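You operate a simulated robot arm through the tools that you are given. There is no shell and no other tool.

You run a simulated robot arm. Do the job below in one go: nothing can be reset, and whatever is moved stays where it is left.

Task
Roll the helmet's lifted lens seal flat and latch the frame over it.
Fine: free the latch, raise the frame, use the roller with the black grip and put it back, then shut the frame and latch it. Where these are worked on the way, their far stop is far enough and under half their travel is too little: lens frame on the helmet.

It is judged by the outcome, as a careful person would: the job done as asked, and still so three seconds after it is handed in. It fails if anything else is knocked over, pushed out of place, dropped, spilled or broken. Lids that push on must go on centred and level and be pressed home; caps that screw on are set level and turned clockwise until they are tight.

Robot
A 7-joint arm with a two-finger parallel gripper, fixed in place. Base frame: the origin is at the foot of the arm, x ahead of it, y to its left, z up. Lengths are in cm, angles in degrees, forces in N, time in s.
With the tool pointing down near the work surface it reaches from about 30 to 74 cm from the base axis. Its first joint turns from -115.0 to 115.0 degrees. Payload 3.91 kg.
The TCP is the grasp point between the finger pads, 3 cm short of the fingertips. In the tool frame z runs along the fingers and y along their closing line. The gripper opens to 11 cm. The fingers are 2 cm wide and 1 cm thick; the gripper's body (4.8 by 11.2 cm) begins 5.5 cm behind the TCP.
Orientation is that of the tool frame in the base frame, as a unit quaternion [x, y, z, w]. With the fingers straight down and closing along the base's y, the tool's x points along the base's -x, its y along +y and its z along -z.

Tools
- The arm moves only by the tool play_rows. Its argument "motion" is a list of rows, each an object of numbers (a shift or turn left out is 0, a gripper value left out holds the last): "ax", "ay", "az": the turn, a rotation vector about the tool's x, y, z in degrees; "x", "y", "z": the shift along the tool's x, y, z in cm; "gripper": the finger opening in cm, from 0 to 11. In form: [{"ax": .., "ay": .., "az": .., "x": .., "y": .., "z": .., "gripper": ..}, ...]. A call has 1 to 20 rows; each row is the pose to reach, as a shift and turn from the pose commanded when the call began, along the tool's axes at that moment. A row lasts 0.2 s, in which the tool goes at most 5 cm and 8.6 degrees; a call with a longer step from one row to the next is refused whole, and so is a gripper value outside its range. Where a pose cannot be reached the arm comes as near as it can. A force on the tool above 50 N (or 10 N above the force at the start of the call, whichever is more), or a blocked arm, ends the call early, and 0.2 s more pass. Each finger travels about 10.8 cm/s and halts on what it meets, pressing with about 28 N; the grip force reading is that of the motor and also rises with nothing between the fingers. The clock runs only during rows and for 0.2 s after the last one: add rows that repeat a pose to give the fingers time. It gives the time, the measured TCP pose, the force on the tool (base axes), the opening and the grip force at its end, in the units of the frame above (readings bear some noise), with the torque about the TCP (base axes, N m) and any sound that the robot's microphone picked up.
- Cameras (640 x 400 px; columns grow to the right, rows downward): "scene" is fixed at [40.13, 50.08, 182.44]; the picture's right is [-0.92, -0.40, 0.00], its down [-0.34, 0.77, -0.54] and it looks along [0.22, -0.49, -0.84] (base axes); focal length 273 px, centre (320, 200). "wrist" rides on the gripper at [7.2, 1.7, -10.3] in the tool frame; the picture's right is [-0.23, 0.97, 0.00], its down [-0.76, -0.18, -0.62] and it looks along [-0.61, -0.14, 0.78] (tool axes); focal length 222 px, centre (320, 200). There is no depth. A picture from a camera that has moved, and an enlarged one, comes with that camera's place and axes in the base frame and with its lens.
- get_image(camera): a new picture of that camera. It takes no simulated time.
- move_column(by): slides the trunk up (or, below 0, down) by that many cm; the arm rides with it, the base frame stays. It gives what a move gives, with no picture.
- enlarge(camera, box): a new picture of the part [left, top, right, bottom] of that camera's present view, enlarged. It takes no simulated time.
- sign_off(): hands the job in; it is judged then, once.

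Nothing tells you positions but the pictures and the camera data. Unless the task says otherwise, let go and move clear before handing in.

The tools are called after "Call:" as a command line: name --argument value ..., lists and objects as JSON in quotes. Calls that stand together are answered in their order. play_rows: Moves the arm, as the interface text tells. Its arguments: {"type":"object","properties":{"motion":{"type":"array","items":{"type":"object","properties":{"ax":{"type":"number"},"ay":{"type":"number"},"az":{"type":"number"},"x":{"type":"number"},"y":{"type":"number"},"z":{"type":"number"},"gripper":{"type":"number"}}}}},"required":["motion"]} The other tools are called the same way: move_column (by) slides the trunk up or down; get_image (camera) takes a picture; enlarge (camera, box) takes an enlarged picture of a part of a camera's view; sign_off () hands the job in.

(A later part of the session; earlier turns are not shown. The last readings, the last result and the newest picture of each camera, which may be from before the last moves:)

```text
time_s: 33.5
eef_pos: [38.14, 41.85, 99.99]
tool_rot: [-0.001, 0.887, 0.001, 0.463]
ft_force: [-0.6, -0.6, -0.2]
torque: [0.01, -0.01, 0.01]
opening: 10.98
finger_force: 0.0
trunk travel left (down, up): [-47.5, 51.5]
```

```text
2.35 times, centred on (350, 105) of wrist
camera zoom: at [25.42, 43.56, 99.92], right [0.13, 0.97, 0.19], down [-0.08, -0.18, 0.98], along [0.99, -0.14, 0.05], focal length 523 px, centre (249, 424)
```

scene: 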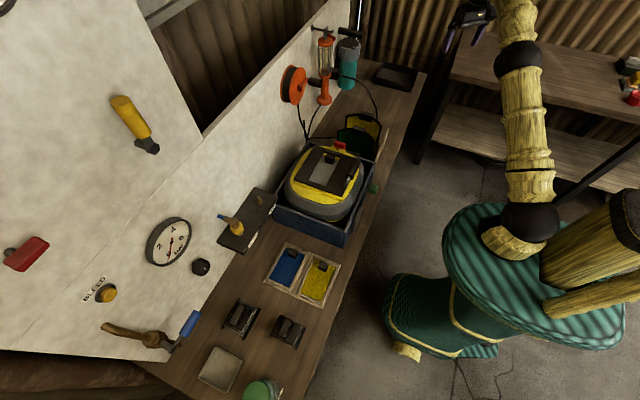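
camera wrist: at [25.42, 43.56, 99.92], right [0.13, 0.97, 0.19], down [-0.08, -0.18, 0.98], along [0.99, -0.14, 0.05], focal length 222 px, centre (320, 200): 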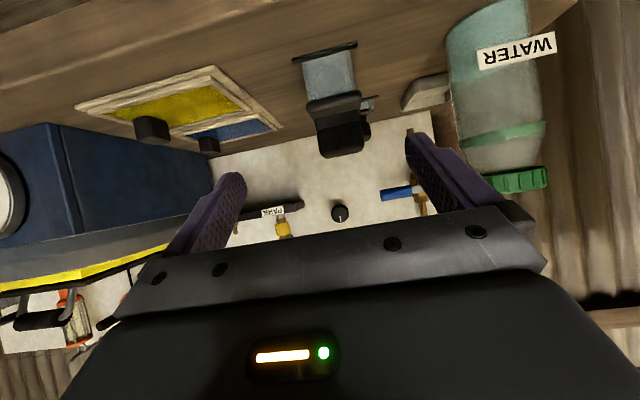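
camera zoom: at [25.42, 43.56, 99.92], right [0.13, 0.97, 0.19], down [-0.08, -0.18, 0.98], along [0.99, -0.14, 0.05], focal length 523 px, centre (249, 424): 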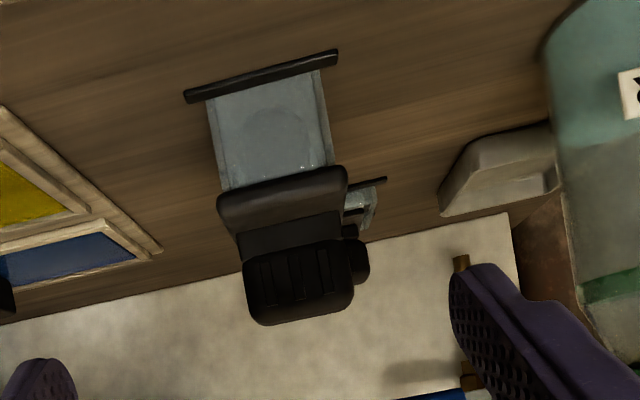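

Call:
enlarge --camera "wrist" --box '[280, 30, 400, 120]'

Call:
enlarge --camera "wrist" --box '[300, 80, 400, 170]'

Call:
enlarge --camera "scene" --box '[264, 304, 312, 350]'

Call:
enlarge --camera "scene" --box '[216, 292, 268, 342]'

```text
4.44 times, centred on (340, 75) of wrist
camera zoom: at [25.42, 43.56, 99.92], right [0.13, 0.97, 0.19], down [-0.08, -0.18, 0.98], along [0.99, -0.14, 0.05], focal length 987 px, centre (231, 756)
```

zoom: 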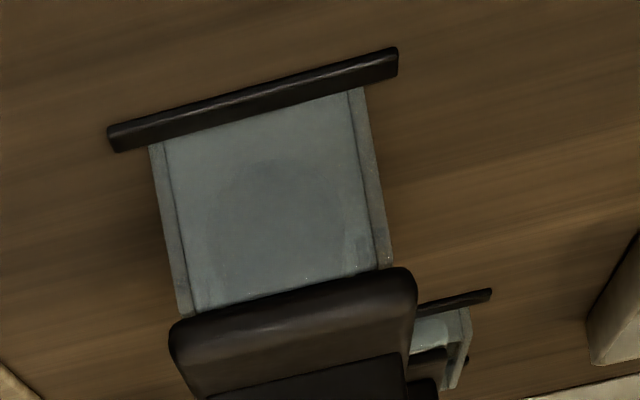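

```text
4.44 times, centred on (350, 125) of wrist
camera zoom: at [25.42, 43.56, 99.92], right [0.13, 0.97, 0.19], down [-0.08, -0.18, 0.98], along [0.99, -0.14, 0.05], focal length 987 px, centre (187, 533)
```

zoom: 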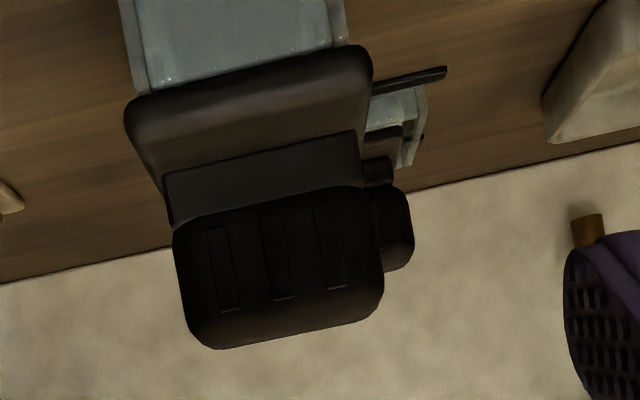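

```text
8.70 times, centred on (288, 327) of scene
camera zoom: at [40.13, 50.08, 182.44], right [-0.92, -0.4, 0.0], down [-0.34, 0.77, -0.54], along [0.22, -0.49, -0.84], focal length 2372 px, centre (598, -904)
```

zoom: 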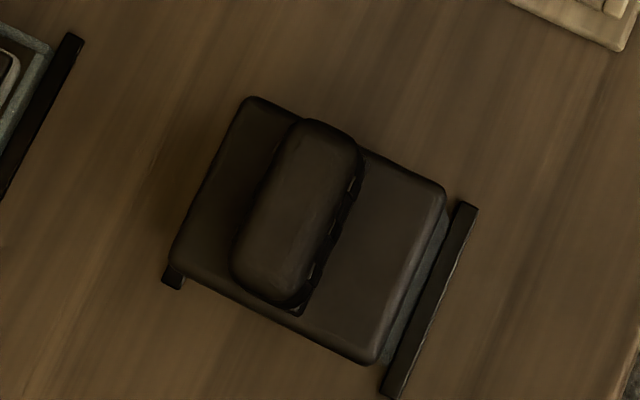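

```text
8.00 times, centred on (242, 317) of scene
camera zoom: at [40.13, 50.08, 182.44], right [-0.92, -0.4, 0.0], down [-0.34, 0.77, -0.54], along [0.22, -0.49, -0.84], focal length 2182 px, centre (944, -736)
```

zoom: 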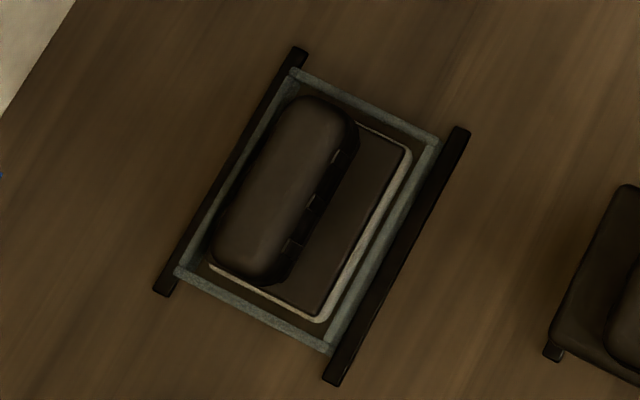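

The reachable tool (at about [54.2, 43.9], grip top z≈95) sits high in its cradle with a drum-shaped shadow behind the cradle wall, so I take it for the roller; the other one is a flat felt pad and out of reach. First I'll free the latch: rise, go over it and look.

Call:
play_rows --motion '[{"x": -2.9, "y": -1.7, "z": -1.33, "ay": 8}, {"x": -5.8, "y": -3.4, "z": -2.7, "ay": 16}, {"x": -8.7, "y": -5.1, "z": -4, "ay": 24}, {"x": -11.6, "y": -6.8, "z": -5.3, "ay": 32}, {"x": -14.5, "y": -8.5, "z": -6.7, "ay": 40}, {"x": -17.4, "y": -10.2, "z": -8, "ay": 48}, {"x": -20.3, "y": -12, "z": -9.35, "ay": 55}]'

Call:
play_rows --motion '[{"x": -1, "y": -4.5}, {"x": -2, "y": -9}, {"x": -3, "y": -13.5}, {"x": -4, "y": -18}, {"x": -5, "y": -22.5}, {"x": -6, "y": -27}, {"x": -7, "y": -31.5}, {"x": -8, "y": -36}, {"x": -9, "y": -40.5}, {"x": -9, "y": -44}]'

Call:
get_image --camera "wrist"

```text
time_s: 35.1
eef_pos: [38.74, 28.16, 120.45]
tool_rot: [-0.002, 1.0, 0.002, 0.001]
ft_force: [-1.1, -0.2, -0.4]
torque: [0.08, -0.03, 0.03]
opening: 10.99
finger_force: 0.1
out of reach, approached as far as the arm can: row 7
trunk travel left (down, up): [-47.5, 51.5]
```

```text
time_s: 37.3
eef_pos: [47.25, -14.34, 120.19]
tool_rot: [0.0, 1.0, -0.001, 0.001]
ft_force: [1.0, -0.1, -0.7]
torque: [-0.05, 0.03, -0.02]
opening: 11.02
finger_force: 0.1
out of reach, approached as far as the arm can: row 10
trunk travel left (down, up): [-47.5, 51.5]
```

```text
taken
camera wrist: at [39.92, -12.64, 130.63], right [0.23, 0.97, 0.0], down [0.76, -0.18, 0.62], along [0.61, -0.14, -0.78], focal length 222 px, centre (320, 200)
```

wrist: 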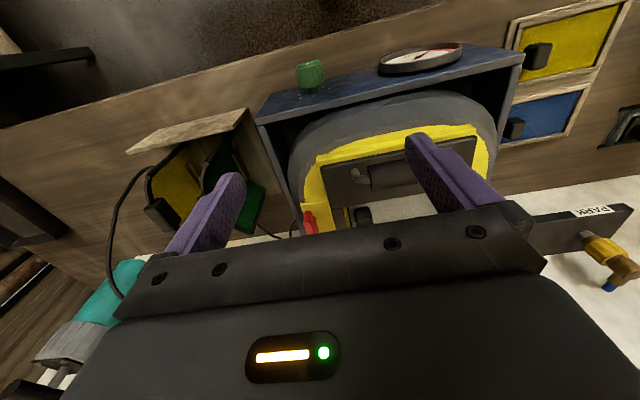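

Call:
move_column --by 12

Call:
play_rows --motion '[{"x": -3, "y": -1, "z": 2}, {"x": -6, "y": -2, "z": 4}, {"x": -9, "y": -3, "z": 6}, {"x": -12, "y": -4, "z": 8}, {"x": -15, "y": -5, "z": 10}]'

Call:
get_image --camera "wrist"

Call:
enlarge --camera "wrist" --box '[220, 60, 420, 220]'

```text
time_s: 38.8
eef_pos: [47.31, -14.39, 132.31]
tool_rot: [0.0, 1.0, 0.0, 0.001]
ft_force: [-1.0, 0.6, 0.4]
torque: [-0.01, 0.03, -0.01]
opening: 11.02
finger_force: 0.0
trunk travel left (down, up): [-59.5, 39.5]
```

```text
time_s: 40.0
eef_pos: [59.74, -18.06, 121.94]
tool_rot: [0.0, 1.0, 0.001, 0.0]
ft_force: [0.6, -0.9, -0.1]
torque: [0.0, 0.0, -0.05]
opening: 10.99
finger_force: 0.1
out of reach, approached as far as the arm can: row 4, 5
trunk travel left (down, up): [-59.5, 39.5]
```

```text
taken
camera wrist: at [52.34, -16.38, 132.32], right [0.23, 0.97, 0.0], down [0.76, -0.18, 0.62], along [0.61, -0.14, -0.78], focal length 222 px, centre (320, 200)
```

wrist: 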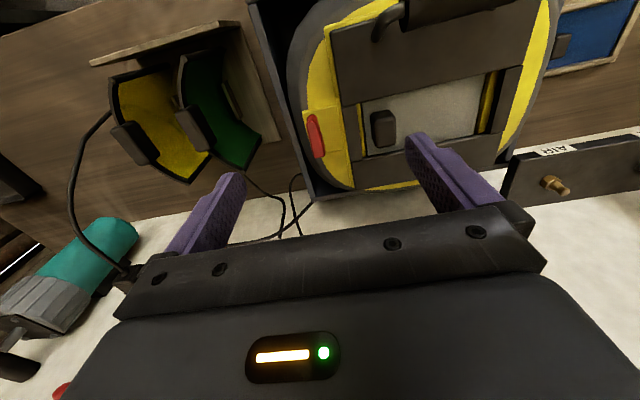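

```text
2.50 times, centred on (320, 140) of wrist
camera zoom: at [52.34, -16.38, 132.32], right [0.23, 0.97, 0.0], down [0.76, -0.18, 0.62], along [0.61, -0.14, -0.78], focal length 555 px, centre (320, 350)
```

zoom: 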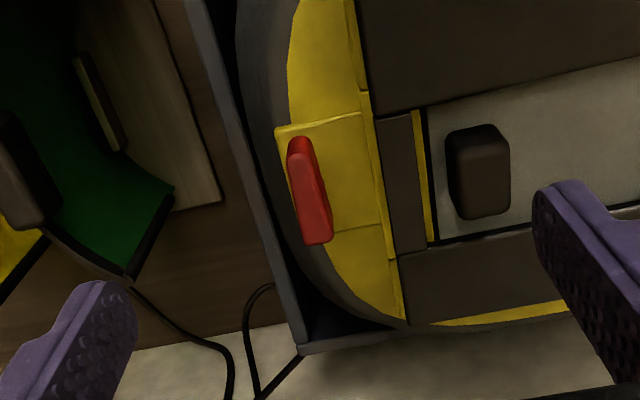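

The red bar is confirmed at about [62.6, -19.3, top 108], lying along x. The arm reaches better with the trunk higher, so I raise it and position the half-closed fingers above the bar.

Call:
move_column --by 17

Call:
play_rows --motion '[{"x": -0.6, "y": -0.25, "z": 4, "gripper": 8}, {"x": -1.2, "y": -0.5, "z": 8, "gripper": 5}, {"x": -1.8, "y": -0.75, "z": 12, "gripper": 4}, {"x": -2.4, "y": -1, "z": 16, "gripper": 4}, {"x": -2.9, "y": -1.25, "z": 20, "gripper": 4}, {"x": -2.9, "y": -1.25, "z": 21, "gripper": 4}]'

Call:
get_image --camera "wrist"

Call:
enlarge --camera "wrist" --box '[200, 120, 440, 260]'

Call:
enlarge --camera "scene" --box '[290, 90, 400, 180]'

```text
time_s: 41.9
eef_pos: [59.55, -18.15, 139.08]
tool_rot: [0.0, 1.0, 0.0, 0.0]
ft_force: [-0.2, -0.4, 1.1]
torque: [0.01, 0.02, 0.01]
opening: 10.97
finger_force: 0.1
trunk travel left (down, up): [-76.5, 22.5]
```

```text
time_s: 43.3
eef_pos: [62.47, -19.37, 118.12]
tool_rot: [0.001, 1.0, -0.001, 0.002]
ft_force: [0.8, 0.1, 0.2]
torque: [0.02, -0.02, 0.03]
opening: 3.98
finger_force: 0.0
trunk travel left (down, up): [-76.5, 22.5]
```

```text
taken
camera wrist: at [55.01, -17.74, 128.56], right [0.23, 0.97, 0.0], down [0.76, -0.18, 0.63], along [0.61, -0.14, -0.78], focal length 222 px, centre (320, 200)
```

wrist: 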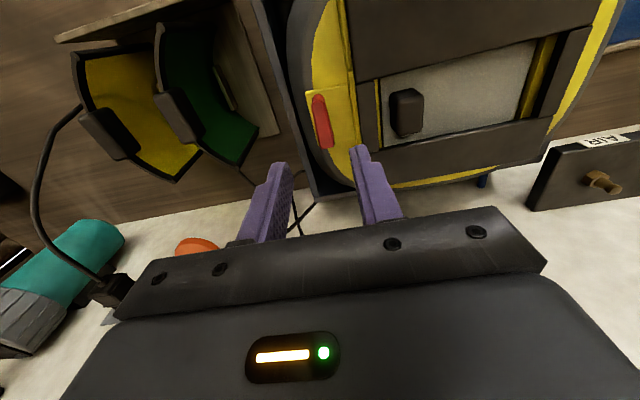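

```text
2.67 times, centred on (320, 190) of wrist
camera zoom: at [55.01, -17.74, 128.56], right [0.23, 0.97, 0.0], down [0.76, -0.18, 0.63], along [0.61, -0.14, -0.78], focal length 592 px, centre (320, 227)
```

zoom: 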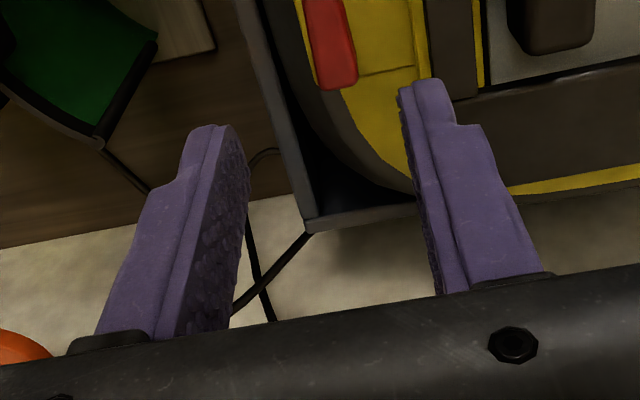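

```text
4.44 times, centred on (345, 135) of scene
camera zoom: at [40.13, 50.08, 182.44], right [-0.92, -0.4, 0.0], down [-0.34, 0.77, -0.54], along [0.22, -0.49, -0.84], focal length 1212 px, centre (209, 489)
```

zoom: 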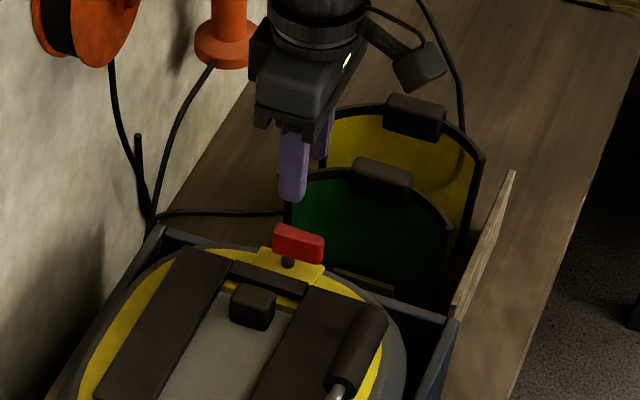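

Call:
play_rows --motion '[{"z": 3}, {"z": 6}, {"z": 8}, {"z": 9.2}, {"z": 9.2}]'

Call:
get_image --camera "wrist"

Call:
enlarge --camera "scene" --box '[310, 100, 380, 170]'

```text
time_s: 44.5
eef_pos: [62.58, -19.41, 108.82]
tool_rot: [-0.001, 1.0, -0.001, 0.0]
ft_force: [-0.1, -0.4, 0.0]
torque: [-0.04, 0.01, 0.02]
opening: 4.02
finger_force: 0.0
trunk travel left (down, up): [-76.5, 22.5]
```

```text
taken
camera wrist: at [55.21, -17.65, 119.12], right [0.23, 0.97, 0.0], down [0.76, -0.18, 0.62], along [0.61, -0.14, -0.78], focal length 222 px, centre (320, 200)
```

wrist: 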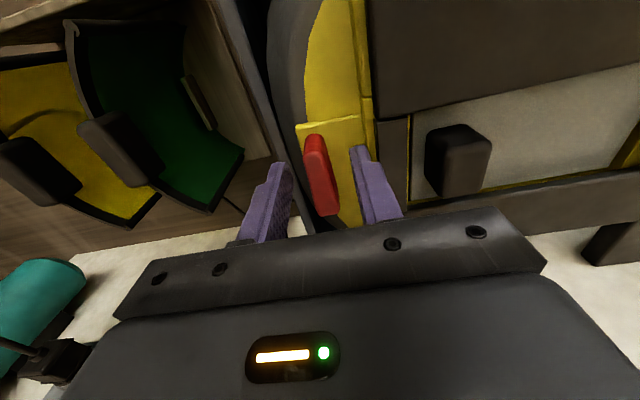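

```text
5.71 times, centred on (345, 135) of scene
camera zoom: at [40.13, 50.08, 182.44], right [-0.92, -0.4, 0.0], down [-0.34, 0.77, -0.54], along [0.22, -0.49, -0.84], focal length 1559 px, centre (177, 571)
```

zoom: 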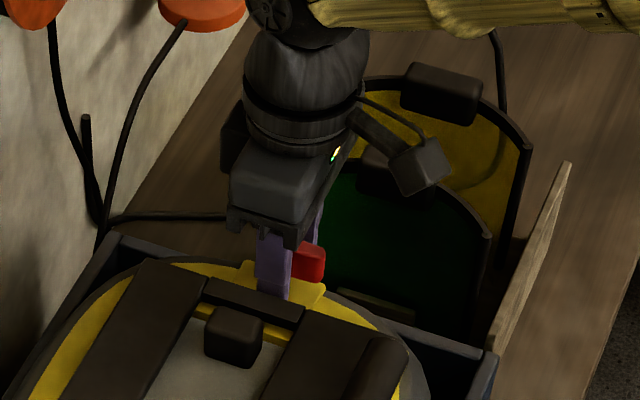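

Call:
play_rows --motion '[{"gripper": 2}, {"gripper": 1}, {"gripper": 0}, {"gripper": 0}]'

Call:
get_image --camera "wrist"

```text
time_s: 45.5
eef_pos: [62.66, -19.11, 108.79]
tool_rot: [-0.001, 1.0, 0.0, 0.001]
ft_force: [-2.1, 7.1, -2.0]
torque: [0.22, -0.12, 0.04]
opening: 1.41
finger_force: 44.8
trunk travel left (down, up): [-76.5, 22.5]
```

```text
taken
camera wrist: at [55.23, -17.5, 119.14], right [0.23, 0.97, 0.0], down [0.76, -0.18, 0.62], along [0.61, -0.14, -0.78], focal length 222 px, centre (320, 200)
```

wrist: 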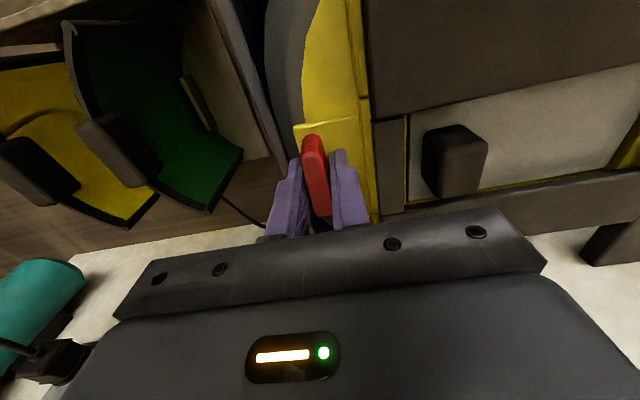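

The red bar is gripped (1.4 cm wide). Now I test which way it turns, starting with a small clockwise turn.

Call:
play_rows --motion '[{"az": 4}, {"az": 8}, {"az": 12}, {"az": 16}]'

```text
time_s: 46.5
eef_pos: [62.3, -19.21, 108.71]
tool_rot: [0.139, 0.99, -0.001, 0.0]
ft_force: [-8.7, 12.9, -6.3]
torque: [0.15, 0.08, 1.57]
opening: 1.92
finger_force: 45.2
trunk travel left (down, up): [-76.5, 22.5]
```

Clockwise is resisted (the bar twists between the fingers), so I turn back and try counter-clockwise.

Call:
play_rows --motion '[{"az": -6}, {"az": -12}, {"az": -16}, {"az": -20}, {"az": -26}, {"az": -32}]'

Call:
get_image --camera "wrist"

```text
time_s: 47.9
eef_pos: [62.51, -19.25, 108.76]
tool_rot: [-0.14, 0.99, -0.002, 0.0]
ft_force: [-0.8, 8.1, -16.6]
torque: [0.05, 1.18, 0.06]
opening: 1.43
finger_force: 44.6
trunk travel left (down, up): [-76.5, 22.5]
```

```text
taken
camera wrist: at [55.05, -19.63, 119.16], right [-0.05, 1.0, 0.0], down [0.78, 0.04, 0.62], along [0.62, 0.03, -0.78], focal length 222 px, centre (320, 200)
```

wrist: 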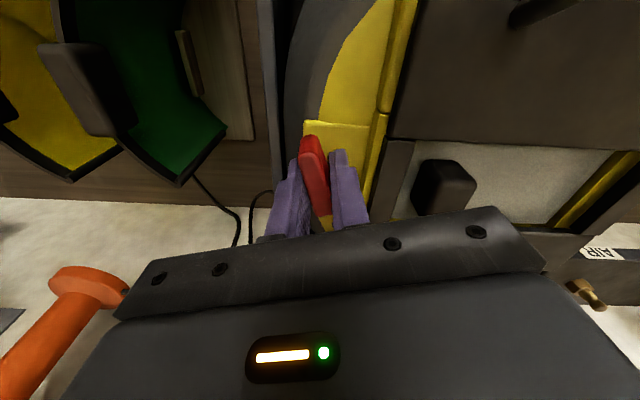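

Counter-clockwise turns freely. I continue the turn in stages, watching forces.

Call:
play_rows --motion '[{"az": -6, "y": -0.05}, {"az": -12, "y": -0.1}, {"az": -18, "y": -0.15, "x": -0.05}, {"az": -24, "y": -0.2, "x": -0.08}, {"az": -30, "y": -0.25, "x": -0.1}, {"az": -36, "y": -0.3, "x": -0.15}]'

Call:
get_image --camera "wrist"

Call:
enlarge --camera "scene" --box '[310, 100, 380, 170]'

```text
time_s: 49.3
eef_pos: [62.7, -19.46, 108.84]
tool_rot: [-0.439, 0.898, -0.001, -0.001]
ft_force: [-13.4, 6.2, -20.7]
torque: [-0.32, 0.34, 0.07]
opening: 1.4
finger_force: 45.0
trunk travel left (down, up): [-76.5, 22.5]
```

```text
taken
camera wrist: at [56.85, -24.16, 119.18], right [-0.63, 0.78, 0.0], down [0.61, 0.49, 0.62], along [0.48, 0.39, -0.78], focal length 222 px, centre (320, 200)
```

wrist: 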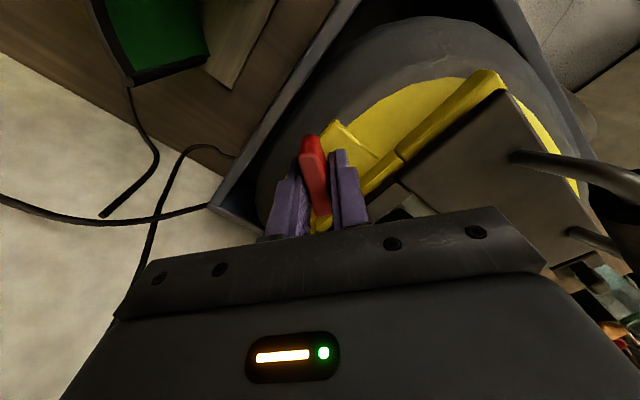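

```text
5.71 times, centred on (345, 135) of scene
camera zoom: at [40.13, 50.08, 182.44], right [-0.92, -0.4, 0.0], down [-0.34, 0.77, -0.54], along [0.22, -0.49, -0.84], focal length 1559 px, centre (177, 571)
```

zoom: 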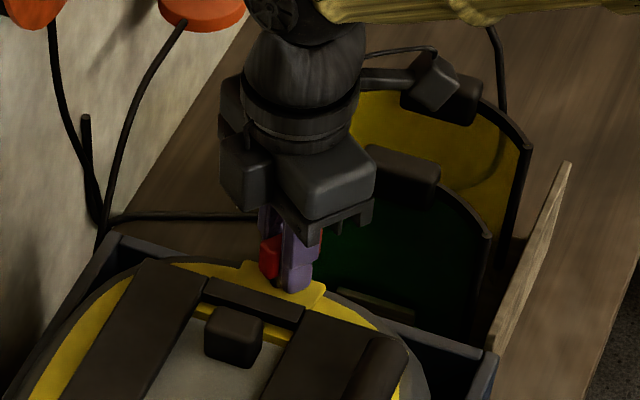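

Call:
play_rows --motion '[{"x": 0.05, "y": 0.15, "z": 0.2, "az": -3}, {"x": 0.1, "y": 0.3, "z": 0.4, "az": -8}, {"x": 0.1, "y": 0.3, "z": 0.4, "az": -14}, {"x": 0.1, "y": 0.3, "z": 0.4, "az": -20}, {"x": 0.1, "y": 0.3, "z": 0.4, "az": -26}]'

```text
time_s: 50.5
eef_pos: [62.75, -19.63, 108.88]
tool_rot: [-0.63, 0.776, -0.005, 0.003]
ft_force: [28.8, -12.7, 27.6]
torque: [0.66, 0.41, -0.14]
opening: 1.44
finger_force: 45.4
trunk travel left (down, up): [-76.5, 22.5]
```

Call:
play_rows --motion '[{"x": 0.06, "y": -0.22, "z": -0.22, "az": -2}, {"x": 0.06, "y": -0.22, "z": -0.22, "az": -6}, {"x": 0.06, "y": -0.22, "z": -0.22, "az": -10}, {"x": 0.06, "y": -0.22, "z": -0.22, "az": -14}]'

Call:
get_image --camera "wrist"

```text
time_s: 51.5
eef_pos: [62.95, -19.63, 108.82]
tool_rot: [0.72, -0.694, 0.005, -0.002]
ft_force: [30.6, -5.8, 28.3]
torque: [0.88, 0.48, -0.48]
opening: 1.42
finger_force: 44.9
trunk travel left (down, up): [-76.5, 22.5]
```

```text
taken
camera wrist: at [61.39, -26.9, 119.12], right [-0.98, 0.19, -0.01], down [0.14, 0.77, 0.62], along [0.13, 0.61, -0.78], focal length 222 px, centre (320, 200)
```

wrist: 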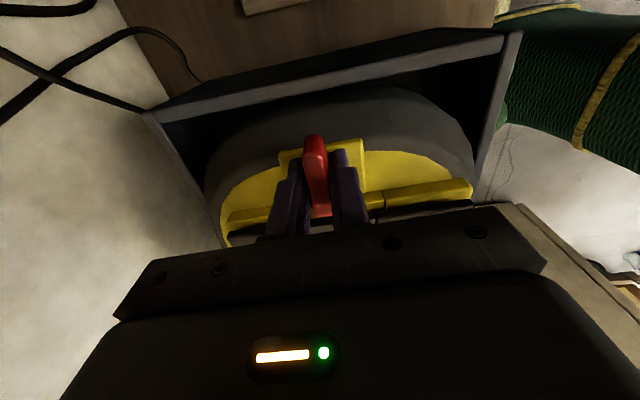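

Call:
play_rows --motion '[{"z": -0.1, "y": -0.15, "az": -3}, {"z": -0.2, "y": -0.3, "az": -6}, {"z": -0.2, "y": -0.3, "az": -9}]'

```text
time_s: 52.3
eef_pos: [63.09, -19.75, 108.69]
tool_rot: [0.771, -0.637, 0.001, 0.001]
ft_force: [17.9, -6.2, 12.8]
torque: [0.01, -0.19, -1.4]
opening: 1.71
finger_force: 45.0
trunk travel left (down, up): [-76.5, 22.5]
```

The bar hit its stop at about 90°, so the latch is free. I release it and rise.

Call:
play_rows --motion '[{"az": 4, "gripper": 1}, {"az": 8, "gripper": 2}, {"az": 8, "gripper": 4}, {"az": 8, "gripper": 4}, {"az": 8, "z": -3, "gripper": 4}, {"az": 8, "z": -7, "gripper": 4}, {"az": 8, "z": -10, "gripper": 4}]'

Call:
get_image --camera "wrist"

Call:
enlarge --camera "scene" --box '[280, 110, 400, 220]'

```text
time_s: 53.9
eef_pos: [62.84, -19.54, 118.95]
tool_rot: [0.725, -0.689, 0.001, 0.0]
ft_force: [-0.3, -0.2, -0.2]
torque: [0.0, -0.01, -0.01]
opening: 4.0
finger_force: 0.0
trunk travel left (down, up): [-76.5, 22.5]
```

```text
taken
camera wrist: at [61.36, -26.85, 129.23], right [-0.98, 0.18, 0.0], down [0.14, 0.77, 0.62], along [0.11, 0.61, -0.78], focal length 222 px, centre (320, 200)
```

wrist: 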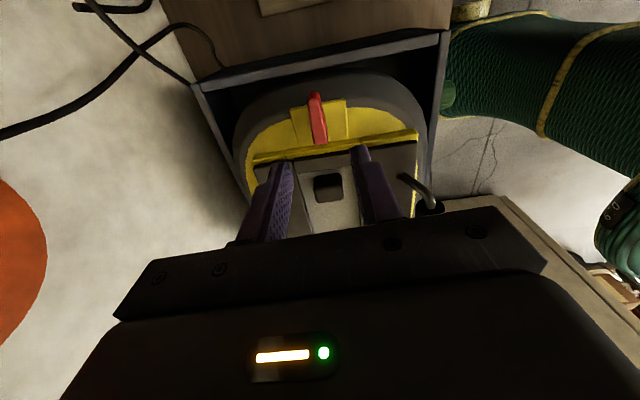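

```text
3.64 times, centred on (340, 165) of scene
camera zoom: at [40.13, 50.08, 182.44], right [-0.92, -0.4, 0.0], down [-0.34, 0.77, -0.54], along [0.22, -0.49, -0.84], focal length 992 px, centre (247, 327)
```

zoom: 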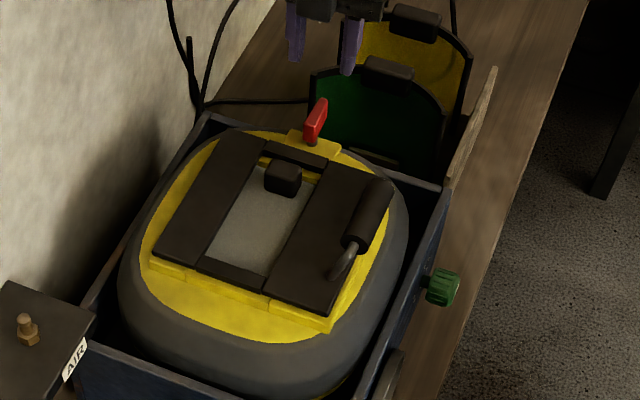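

The latch bar now lies along y (90° turned). Next, the frame handle: I take its black cylinder to be along y at about [53, -7, 112]; I check for the hinge side.

Call:
enlarge --camera "wrist" --box '[190, 60, 470, 240]'

Call:
enlarge --camera "scene" --box '[295, 140, 345, 190]'

```text
2.22 times, centred on (330, 150) of wrist
camera zoom: at [61.36, -26.85, 129.23], right [-0.98, 0.18, 0.0], down [0.14, 0.77, 0.62], along [0.11, 0.61, -0.78], focal length 494 px, centre (298, 311)
```

zoom: 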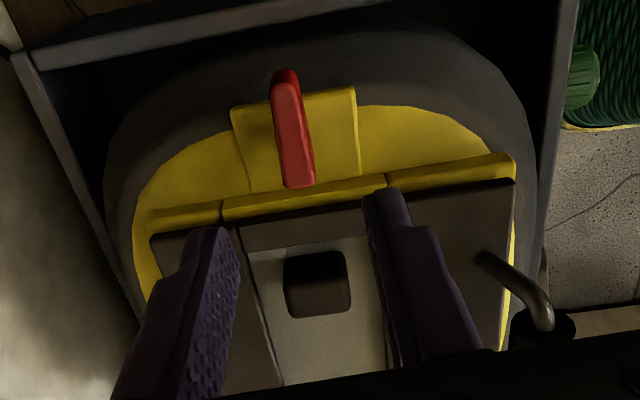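

```text
8.00 times, centred on (320, 165) of scene
camera zoom: at [40.13, 50.08, 182.44], right [-0.92, -0.4, 0.0], down [-0.34, 0.77, -0.54], along [0.22, -0.49, -0.84], focal length 2182 px, centre (320, 480)
```

zoom: 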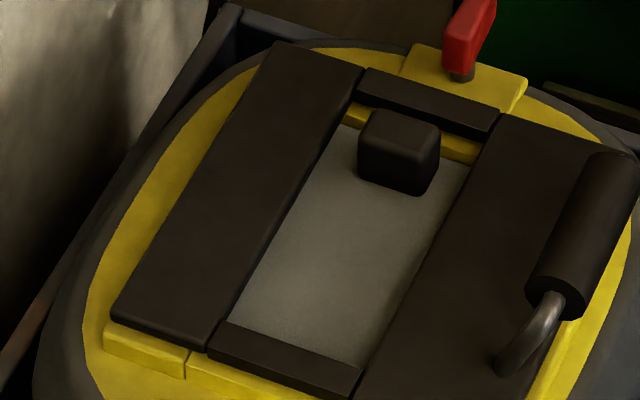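

The hinge should be on the far (+x) edge, opposite the handle. I raise the trunk for reach, and move above the handle with the fingers closing along x.

Call:
move_column --by 15

Call:
play_rows --motion '[{"x": -3.2, "y": 2.3, "z": 2, "az": 0.7, "gripper": 6}, {"x": -6.5, "y": 4.6, "z": 4, "az": 1.4, "gripper": 6}, {"x": -9.8, "y": 6.9, "z": 6, "az": 2.1, "gripper": 6}, {"x": -13.07, "y": 9.17, "z": 8, "az": 2.8, "gripper": 6}, {"x": -13.07, "y": 9.17, "z": 11, "az": 2.8, "gripper": 6}]'

Call:
get_image --camera "wrist"

Call:
enlarge --camera "scene" --box '[280, 90, 420, 210]'

```text
time_s: 55.6
eef_pos: [62.84, -19.59, 133.81]
tool_rot: [0.726, -0.688, 0.001, 0.0]
ft_force: [-0.3, -0.2, -0.5]
torque: [-0.01, -0.02, -0.02]
opening: 4.03
finger_force: 0.1
trunk travel left (down, up): [-91.5, 7.5]
```

```text
time_s: 56.8
eef_pos: [53.08, -7.21, 122.66]
tool_rot: [0.708, -0.706, 0.001, -0.001]
ft_force: [0.6, -0.1, 0.9]
torque: [-0.01, -0.01, 0.0]
opening: 5.99
finger_force: 0.1
trunk travel left (down, up): [-91.5, 7.5]
```

```text
taken
camera wrist: at [51.33, -14.42, 133.06], right [-0.97, 0.22, 0.0], down [0.17, 0.76, 0.62], along [0.14, 0.61, -0.78], focal length 222 px, centre (320, 200)
```

wrist: 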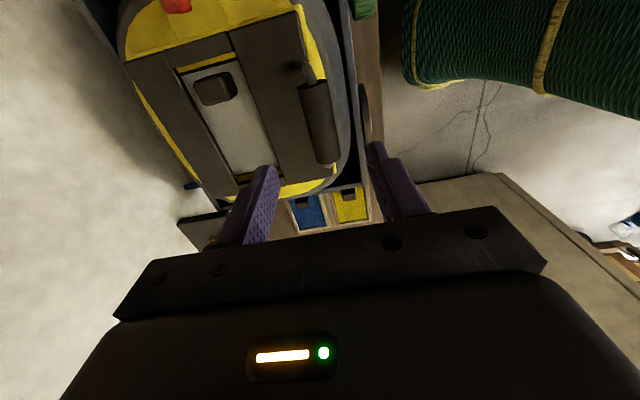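

```text
3.33 times, centred on (350, 150) of scene
camera zoom: at [40.13, 50.08, 182.44], right [-0.92, -0.4, 0.0], down [-0.34, 0.77, -0.54], along [0.22, -0.49, -0.84], focal length 909 px, centre (220, 367)
```

zoom: 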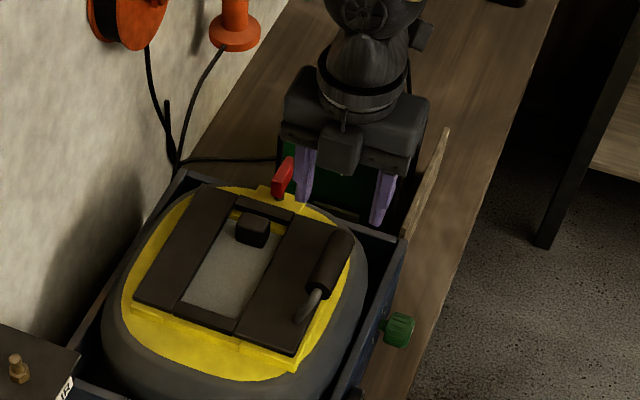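

Call:
play_rows --motion '[{"x": -0.4, "z": 3}, {"x": -0.4, "z": 6}, {"x": -0.4, "z": 9}, {"x": -0.4, "z": 10.9}, {"x": -0.4, "z": 10.9}]'

Call:
get_image --camera "wrist"

Call:
enlarge --camera "scene" --box '[300, 90, 420, 210]'

```text
time_s: 58.0
eef_pos: [52.87, -6.87, 112.04]
tool_rot: [0.709, -0.706, 0.001, 0.0]
ft_force: [-1.0, 0.4, -0.5]
torque: [0.0, 0.0, -0.01]
opening: 6.01
finger_force: 0.1
trunk travel left (down, up): [-91.5, 7.5]
```

```text
taken
camera wrist: at [51.06, -14.06, 122.44], right [-0.97, 0.22, 0.0], down [0.17, 0.76, 0.62], along [0.14, 0.61, -0.78], focal length 222 px, centre (320, 200)
```

wrist: 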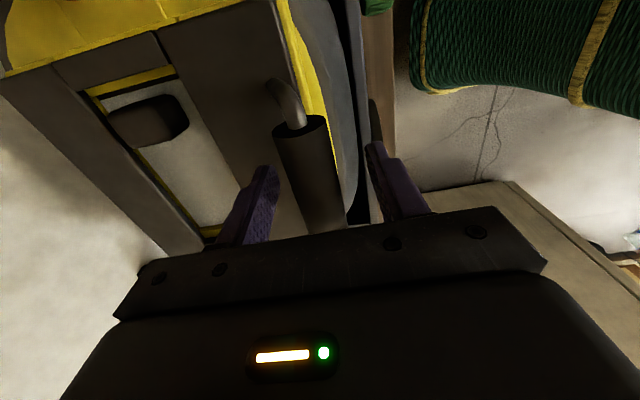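

```text
3.33 times, centred on (360, 150) of scene
camera zoom: at [40.13, 50.08, 182.44], right [-0.92, -0.4, 0.0], down [-0.34, 0.77, -0.54], along [0.22, -0.49, -0.84], focal length 909 px, centre (187, 367)
```

zoom: 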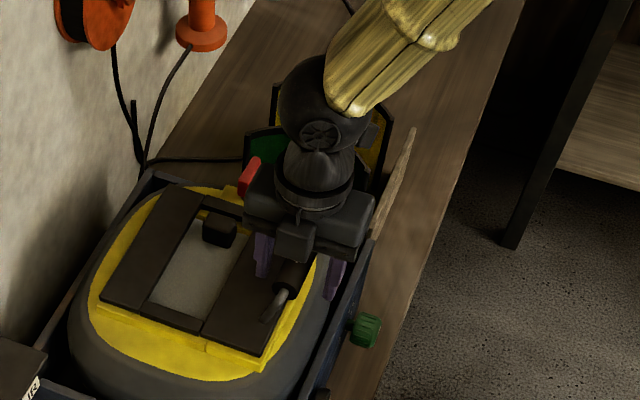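

The handle is between the fingers. I close on it.

Call:
play_rows --motion '[{"gripper": 4}, {"gripper": 2}, {"gripper": 1}, {"gripper": 1}, {"gripper": 1}]'

```text
time_s: 59.2
eef_pos: [52.95, -6.86, 112.19]
tool_rot: [0.708, -0.706, 0.001, -0.001]
ft_force: [10.0, -1.4, 2.3]
torque: [0.09, -0.19, -0.25]
opening: 2.65
finger_force: 44.7
trunk travel left (down, up): [-91.5, 7.5]
```

Call:
play_rows --motion '[{"y": -0.3, "z": -0.8}, {"y": -0.65, "z": -1.61}, {"y": -1, "z": -2.4}, {"y": -1.42, "z": -3.14}, {"y": -1.42, "z": -3.14}]'

Call:
get_image --camera "wrist"

Call:
enlarge --camera "scene" --box '[280, 100, 400, 210]'

```text
time_s: 60.4
eef_pos: [54.09, -6.79, 115.1]
tool_rot: [0.708, -0.706, 0.001, 0.0]
ft_force: [-19.3, -6.0, 3.2]
torque: [-0.35, 0.91, -0.27]
opening: 2.66
finger_force: 44.9
trunk travel left (down, up): [-91.5, 7.5]
```

```text
taken
camera wrist: at [52.26, -14.05, 125.45], right [-0.97, 0.23, 0.0], down [0.18, 0.76, 0.62], along [0.14, 0.61, -0.78], focal length 222 px, centre (320, 200)
```

wrist: 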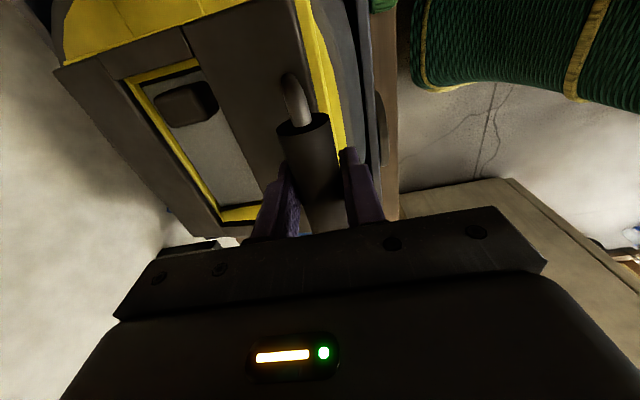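

```text
3.64 times, centred on (340, 155) of scene
camera zoom: at [40.13, 50.08, 182.44], right [-0.92, -0.4, 0.0], down [-0.34, 0.77, -0.54], along [0.22, -0.49, -0.84], focal length 992 px, centre (247, 364)
```

zoom: 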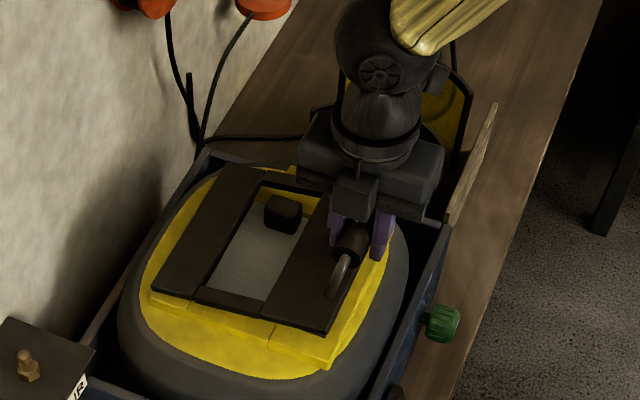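

The frame lifts about a far-side hinge. I follow the arc further in small steps.

Call:
play_rows --motion '[{"y": -0.7, "z": -1.5}, {"y": -1.55, "z": -2.98}, {"y": -2.6, "z": -4.3}, {"y": -3.75, "z": -5.56}, {"y": -3.75, "z": -5.56}]'

Call:
enlarge --camera "scene" --box '[280, 100, 400, 210]'

```text
time_s: 61.6
eef_pos: [57.66, -6.79, 120.79]
tool_rot: [0.708, -0.706, 0.003, -0.002]
ft_force: [-20.1, -17.1, 19.8]
torque: [-0.54, 0.33, -0.78]
opening: 2.68
finger_force: 45.0
trunk travel left (down, up): [-91.5, 7.5]
```

```text
3.64 times, centred on (340, 155) of scene
camera zoom: at [40.13, 50.08, 182.44], right [-0.92, -0.4, 0.0], down [-0.34, 0.77, -0.54], along [0.22, -0.49, -0.84], focal length 992 px, centre (247, 364)
```

zoom: 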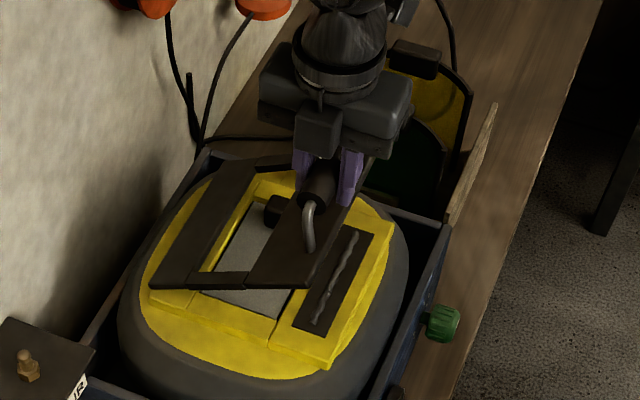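

The seal is visible now: a dark strip with a wavy lifted lip on the near side at x≈56, running along y. I keep raising the frame along a slightly wider arc.

Call:
play_rows --motion '[{"x": 0.1, "y": -1.2, "z": -1.3}, {"x": 0.15, "y": -2.6, "z": -2.4}, {"x": 0.15, "y": -4.1, "z": -3.4}, {"x": 0.15, "y": -5.73, "z": -4.27}, {"x": 0.15, "y": -5.73, "z": -4.27}]'

Call:
enlarge --camera "scene" --box '[280, 100, 400, 210]'

```text
time_s: 62.8
eef_pos: [63.65, -6.8, 125.12]
tool_rot: [0.709, -0.706, 0.004, -0.002]
ft_force: [-11.8, -10.3, 24.1]
torque: [-0.39, 0.13, -0.3]
opening: 2.66
finger_force: 45.4
trunk travel left (down, up): [-91.5, 7.5]
```

```text
3.64 times, centred on (340, 155) of scene
camera zoom: at [40.13, 50.08, 182.44], right [-0.92, -0.4, 0.0], down [-0.34, 0.77, -0.54], along [0.22, -0.49, -0.84], focal length 992 px, centre (247, 364)
```

zoom: 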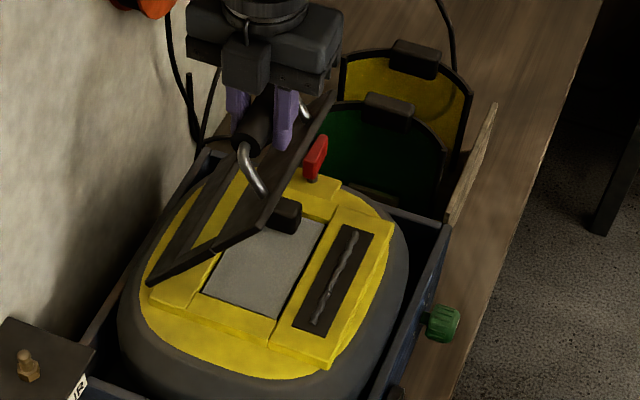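

Call:
play_rows --motion '[{"x": 0.1, "y": -1.6, "z": -0.95}, {"x": 0.1, "y": -3.33, "z": -1.7}, {"x": 0.1, "y": -5.1, "z": -2.2}, {"x": 0.1, "y": -6.97, "z": -2.5}, {"x": 0.1, "y": -6.97, "z": -2.5}]'

Call:
enlarge --camera "scene" --box '[270, 80, 400, 210]'

```text
time_s: 64.0
eef_pos: [70.93, -6.74, 127.13]
tool_rot: [0.709, -0.705, -0.001, 0.001]
ft_force: [-1.1, -1.3, -17.8]
torque: [0.25, 0.51, -0.29]
opening: 2.64
finger_force: 45.5
trunk travel left (down, up): [-91.5, 7.5]
```

```text
3.08 times, centred on (335, 145) of scene
camera zoom: at [40.13, 50.08, 182.44], right [-0.92, -0.4, 0.0], down [-0.34, 0.77, -0.54], along [0.22, -0.49, -0.84], focal length 839 px, centre (274, 369)
```

zoom: 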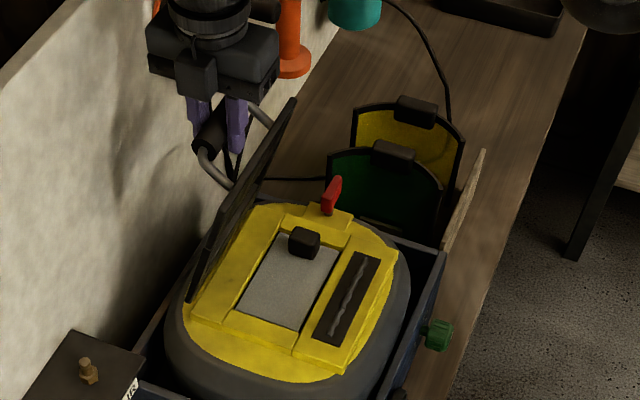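

Call:
play_rows --motion '[{"y": -1.2, "z": 0.2}, {"y": -2.4, "z": 0.35}, {"y": -3.7, "z": 0.5}, {"y": -3.7, "z": 0.5}]'

Call:
enlarge --camera "scene" --box '[270, 80, 400, 210]'

```text
time_s: 65.0
eef_pos: [74.43, -6.56, 127.04]
tool_rot: [0.709, -0.705, 0.003, -0.001]
ft_force: [-0.2, 1.5, 6.9]
torque: [-0.46, 0.19, -0.19]
opening: 2.67
finger_force: 45.9
trunk travel left (down, up): [-91.5, 7.5]
```

```text
3.08 times, centred on (335, 145) of scene
camera zoom: at [40.13, 50.08, 182.44], right [-0.92, -0.4, 0.0], down [-0.34, 0.77, -0.54], along [0.22, -0.49, -0.84], focal length 839 px, centre (274, 369)
```

zoom: 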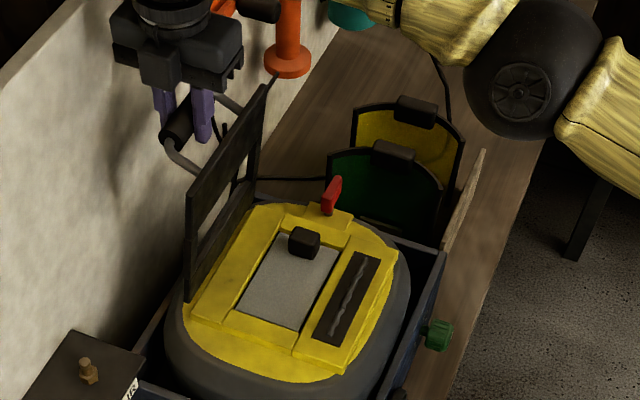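

Call:
get_image --camera "wrist"

Call:
get_image --camera "scene"

```text
taken
camera wrist: at [72.65, -13.9, 137.42], right [-0.97, 0.22, -0.01], down [0.17, 0.76, 0.62], along [0.14, 0.61, -0.78], focal length 222 px, centre (320, 200)
```

wrist: 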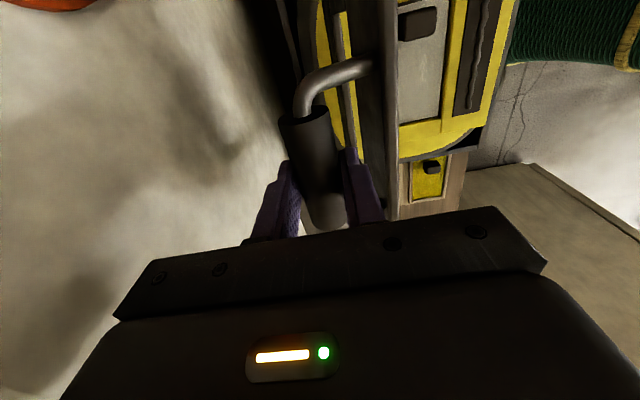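

```text
taken
```

scene: 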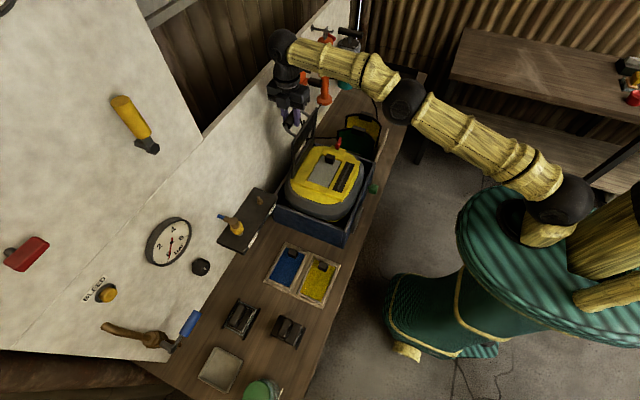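

The frame stands near vertical. To pass vertical without the gripper body nearing the wall, I tilt the tool forward while carrying the handle on.

Call:
play_rows --motion '[{"ax": 6, "y": -0.3}, {"ax": 12, "y": -0.7}, {"ax": 18, "y": -1.2, "z": 0.1}, {"ax": 24, "y": -1.8, "z": 0.2}, {"ax": 30, "y": -2.4, "z": 0.3}, {"ax": 30, "y": -2.4, "z": 0.3}]'

Call:
get_image --camera "wrist"

Call:
enlarge --camera "scene" --box '[260, 60, 400, 210]'

```text
time_s: 66.4
eef_pos: [77.01, -6.7, 126.4]
tool_rot: [0.684, -0.682, 0.184, -0.183]
ft_force: [-5.9, 0.5, -2.2]
torque: [0.09, 0.97, -0.19]
opening: 2.65
finger_force: 44.9
trunk travel left (down, up): [-91.5, 7.5]
```

```text
taken
camera wrist: at [70.19, -13.93, 134.54], right [-0.84, 0.22, -0.49], down [-0.16, 0.76, 0.63], along [0.51, 0.61, -0.61], focal length 222 px, centre (320, 200)
```

wrist: 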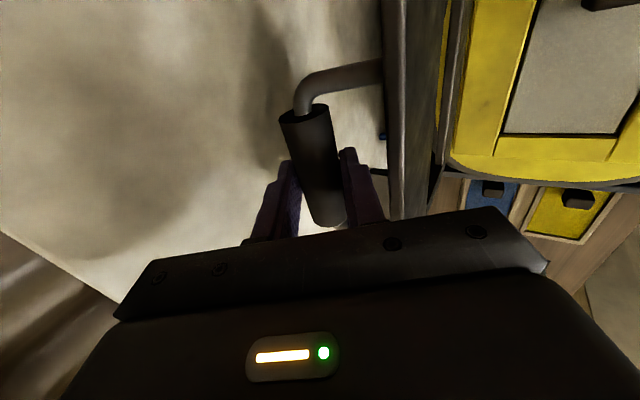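

```text
2.67 times, centred on (330, 135) of scene
camera zoom: at [40.13, 50.08, 182.44], right [-0.92, -0.4, 0.0], down [-0.34, 0.77, -0.54], along [0.22, -0.49, -0.84], focal length 728 px, centre (293, 373)
```

zoom: 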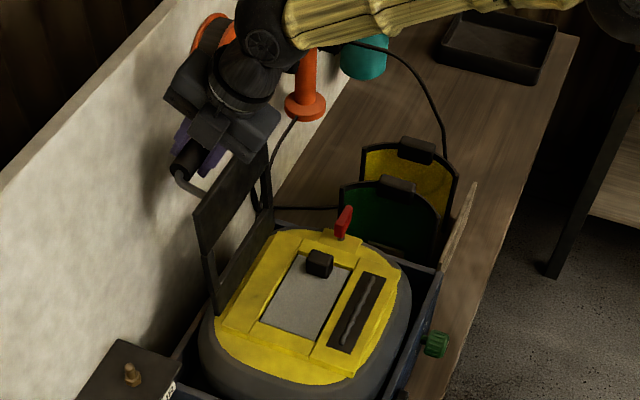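

Call:
play_rows --motion '[{"ax": 2.5, "y": -0.6, "z": 0.5}, {"ax": 5, "y": -1.2, "z": 1.1}, {"ax": 7.5, "y": -1.8, "z": 1.65}, {"ax": 10, "y": -2.4, "z": 2.2}, {"ax": 10, "y": -2.4, "z": 2.2}]'

Call:
get_image --camera "wrist"

Call:
enlarge --camera "scene" --box '[260, 60, 400, 210]'

```text
time_s: 67.5
eef_pos: [78.73, -6.59, 125.62]
tool_rot: [0.668, -0.668, 0.231, -0.231]
ft_force: [-24.8, 1.0, 11.2]
torque: [0.22, 0.96, 0.09]
opening: 2.66
finger_force: 45.1
trunk travel left (down, up): [-91.5, 7.5]
stopped in row 5: the force on the tool passed its limit at 54 N (the readings are from after the stop); the commanded pose is now the measured one
```

```text
taken
camera wrist: at [70.91, -13.9, 132.76], right [-0.76, 0.23, -0.6], down [-0.25, 0.76, 0.6], along [0.6, 0.61, -0.53], focal length 222 px, centre (320, 200)
```

wrist: 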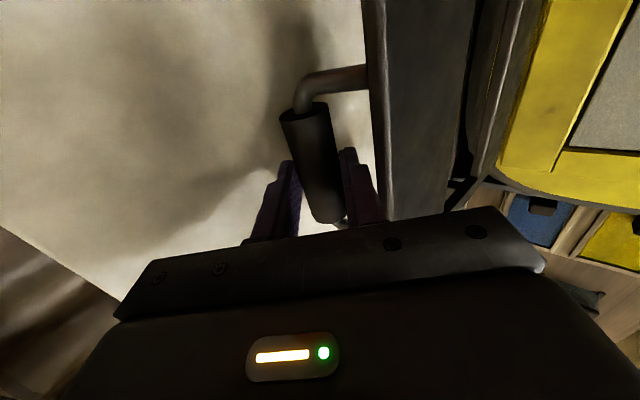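

```text
2.67 times, centred on (330, 135) of scene
camera zoom: at [40.13, 50.08, 182.44], right [-0.92, -0.4, 0.0], down [-0.34, 0.77, -0.54], along [0.22, -0.49, -0.84], focal length 728 px, centre (293, 373)
```

zoom: 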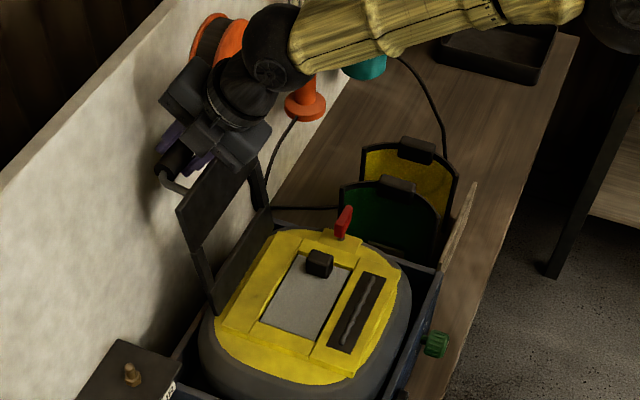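

The frame reached its far stop (about 90°+). I loosen the fingers slightly to see if the frame stays up by itself.

Call:
play_rows --motion '[{"gripper": 3.2}, {"gripper": 4.2}, {"gripper": 4.2}, {"gripper": 4.2}]'

Call:
get_image --camera "wrist"

Call:
enlarge --camera "scene" --box '[260, 60, 400, 210]'

```text
time_s: 68.5
eef_pos: [79.35, -6.64, 125.1]
tool_rot: [0.669, -0.667, 0.232, -0.232]
ft_force: [0.7, -0.4, -0.5]
torque: [0.01, -0.01, -0.03]
opening: 4.2
finger_force: 0.1
trunk travel left (down, up): [-91.5, 7.5]
```

```text
taken
camera wrist: at [71.61, -13.89, 132.3], right [-0.77, 0.23, -0.6], down [-0.25, 0.76, 0.6], along [0.59, 0.61, -0.53], focal length 222 px, centre (320, 200)
```

wrist: 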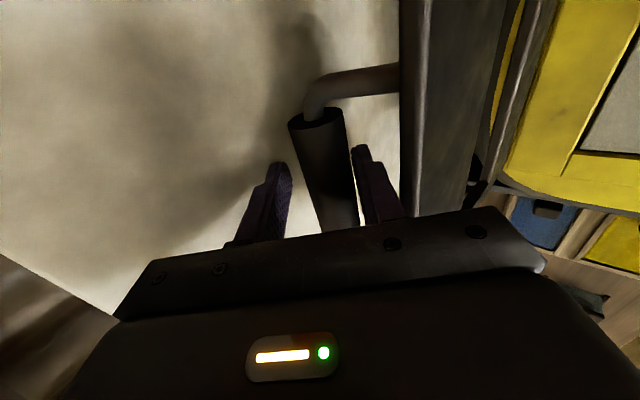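

```text
2.67 times, centred on (330, 135) of scene
camera zoom: at [40.13, 50.08, 182.44], right [-0.92, -0.4, 0.0], down [-0.34, 0.77, -0.54], along [0.22, -0.49, -0.84], focal length 728 px, centre (293, 373)
```

zoom: 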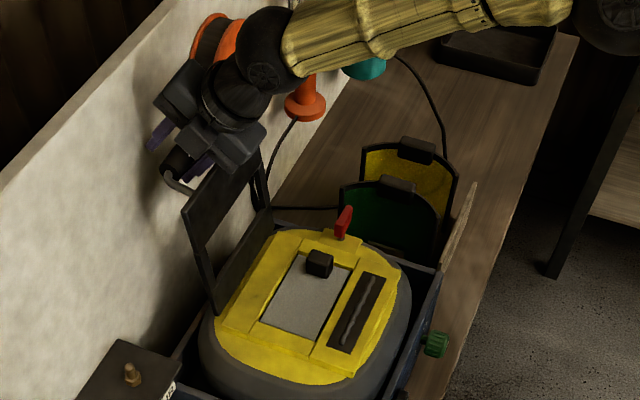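

The frame stays open by itself. I back the fingers out along the tool axis, then return to an upright tool.

Call:
play_rows --motion '[{"z": -2}, {"z": -4}, {"z": -7}, {"z": -10}, {"z": -13}]'

Call:
enlarge --camera "scene" --box '[260, 60, 400, 210]'

```text
time_s: 69.7
eef_pos: [70.92, -6.42, 135.55]
tool_rot: [0.669, -0.667, 0.233, -0.233]
ft_force: [-1.4, -0.1, 1.5]
torque: [-0.01, -0.01, -0.02]
opening: 4.19
finger_force: 0.1
trunk travel left (down, up): [-91.5, 7.5]
```

```text
2.67 times, centred on (330, 135) of scene
camera zoom: at [40.13, 50.08, 182.44], right [-0.92, -0.4, 0.0], down [-0.34, 0.77, -0.54], along [0.22, -0.49, -0.84], focal length 728 px, centre (293, 373)
```

zoom: 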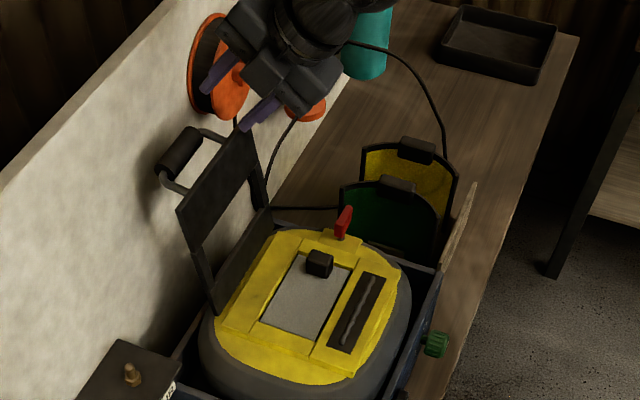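

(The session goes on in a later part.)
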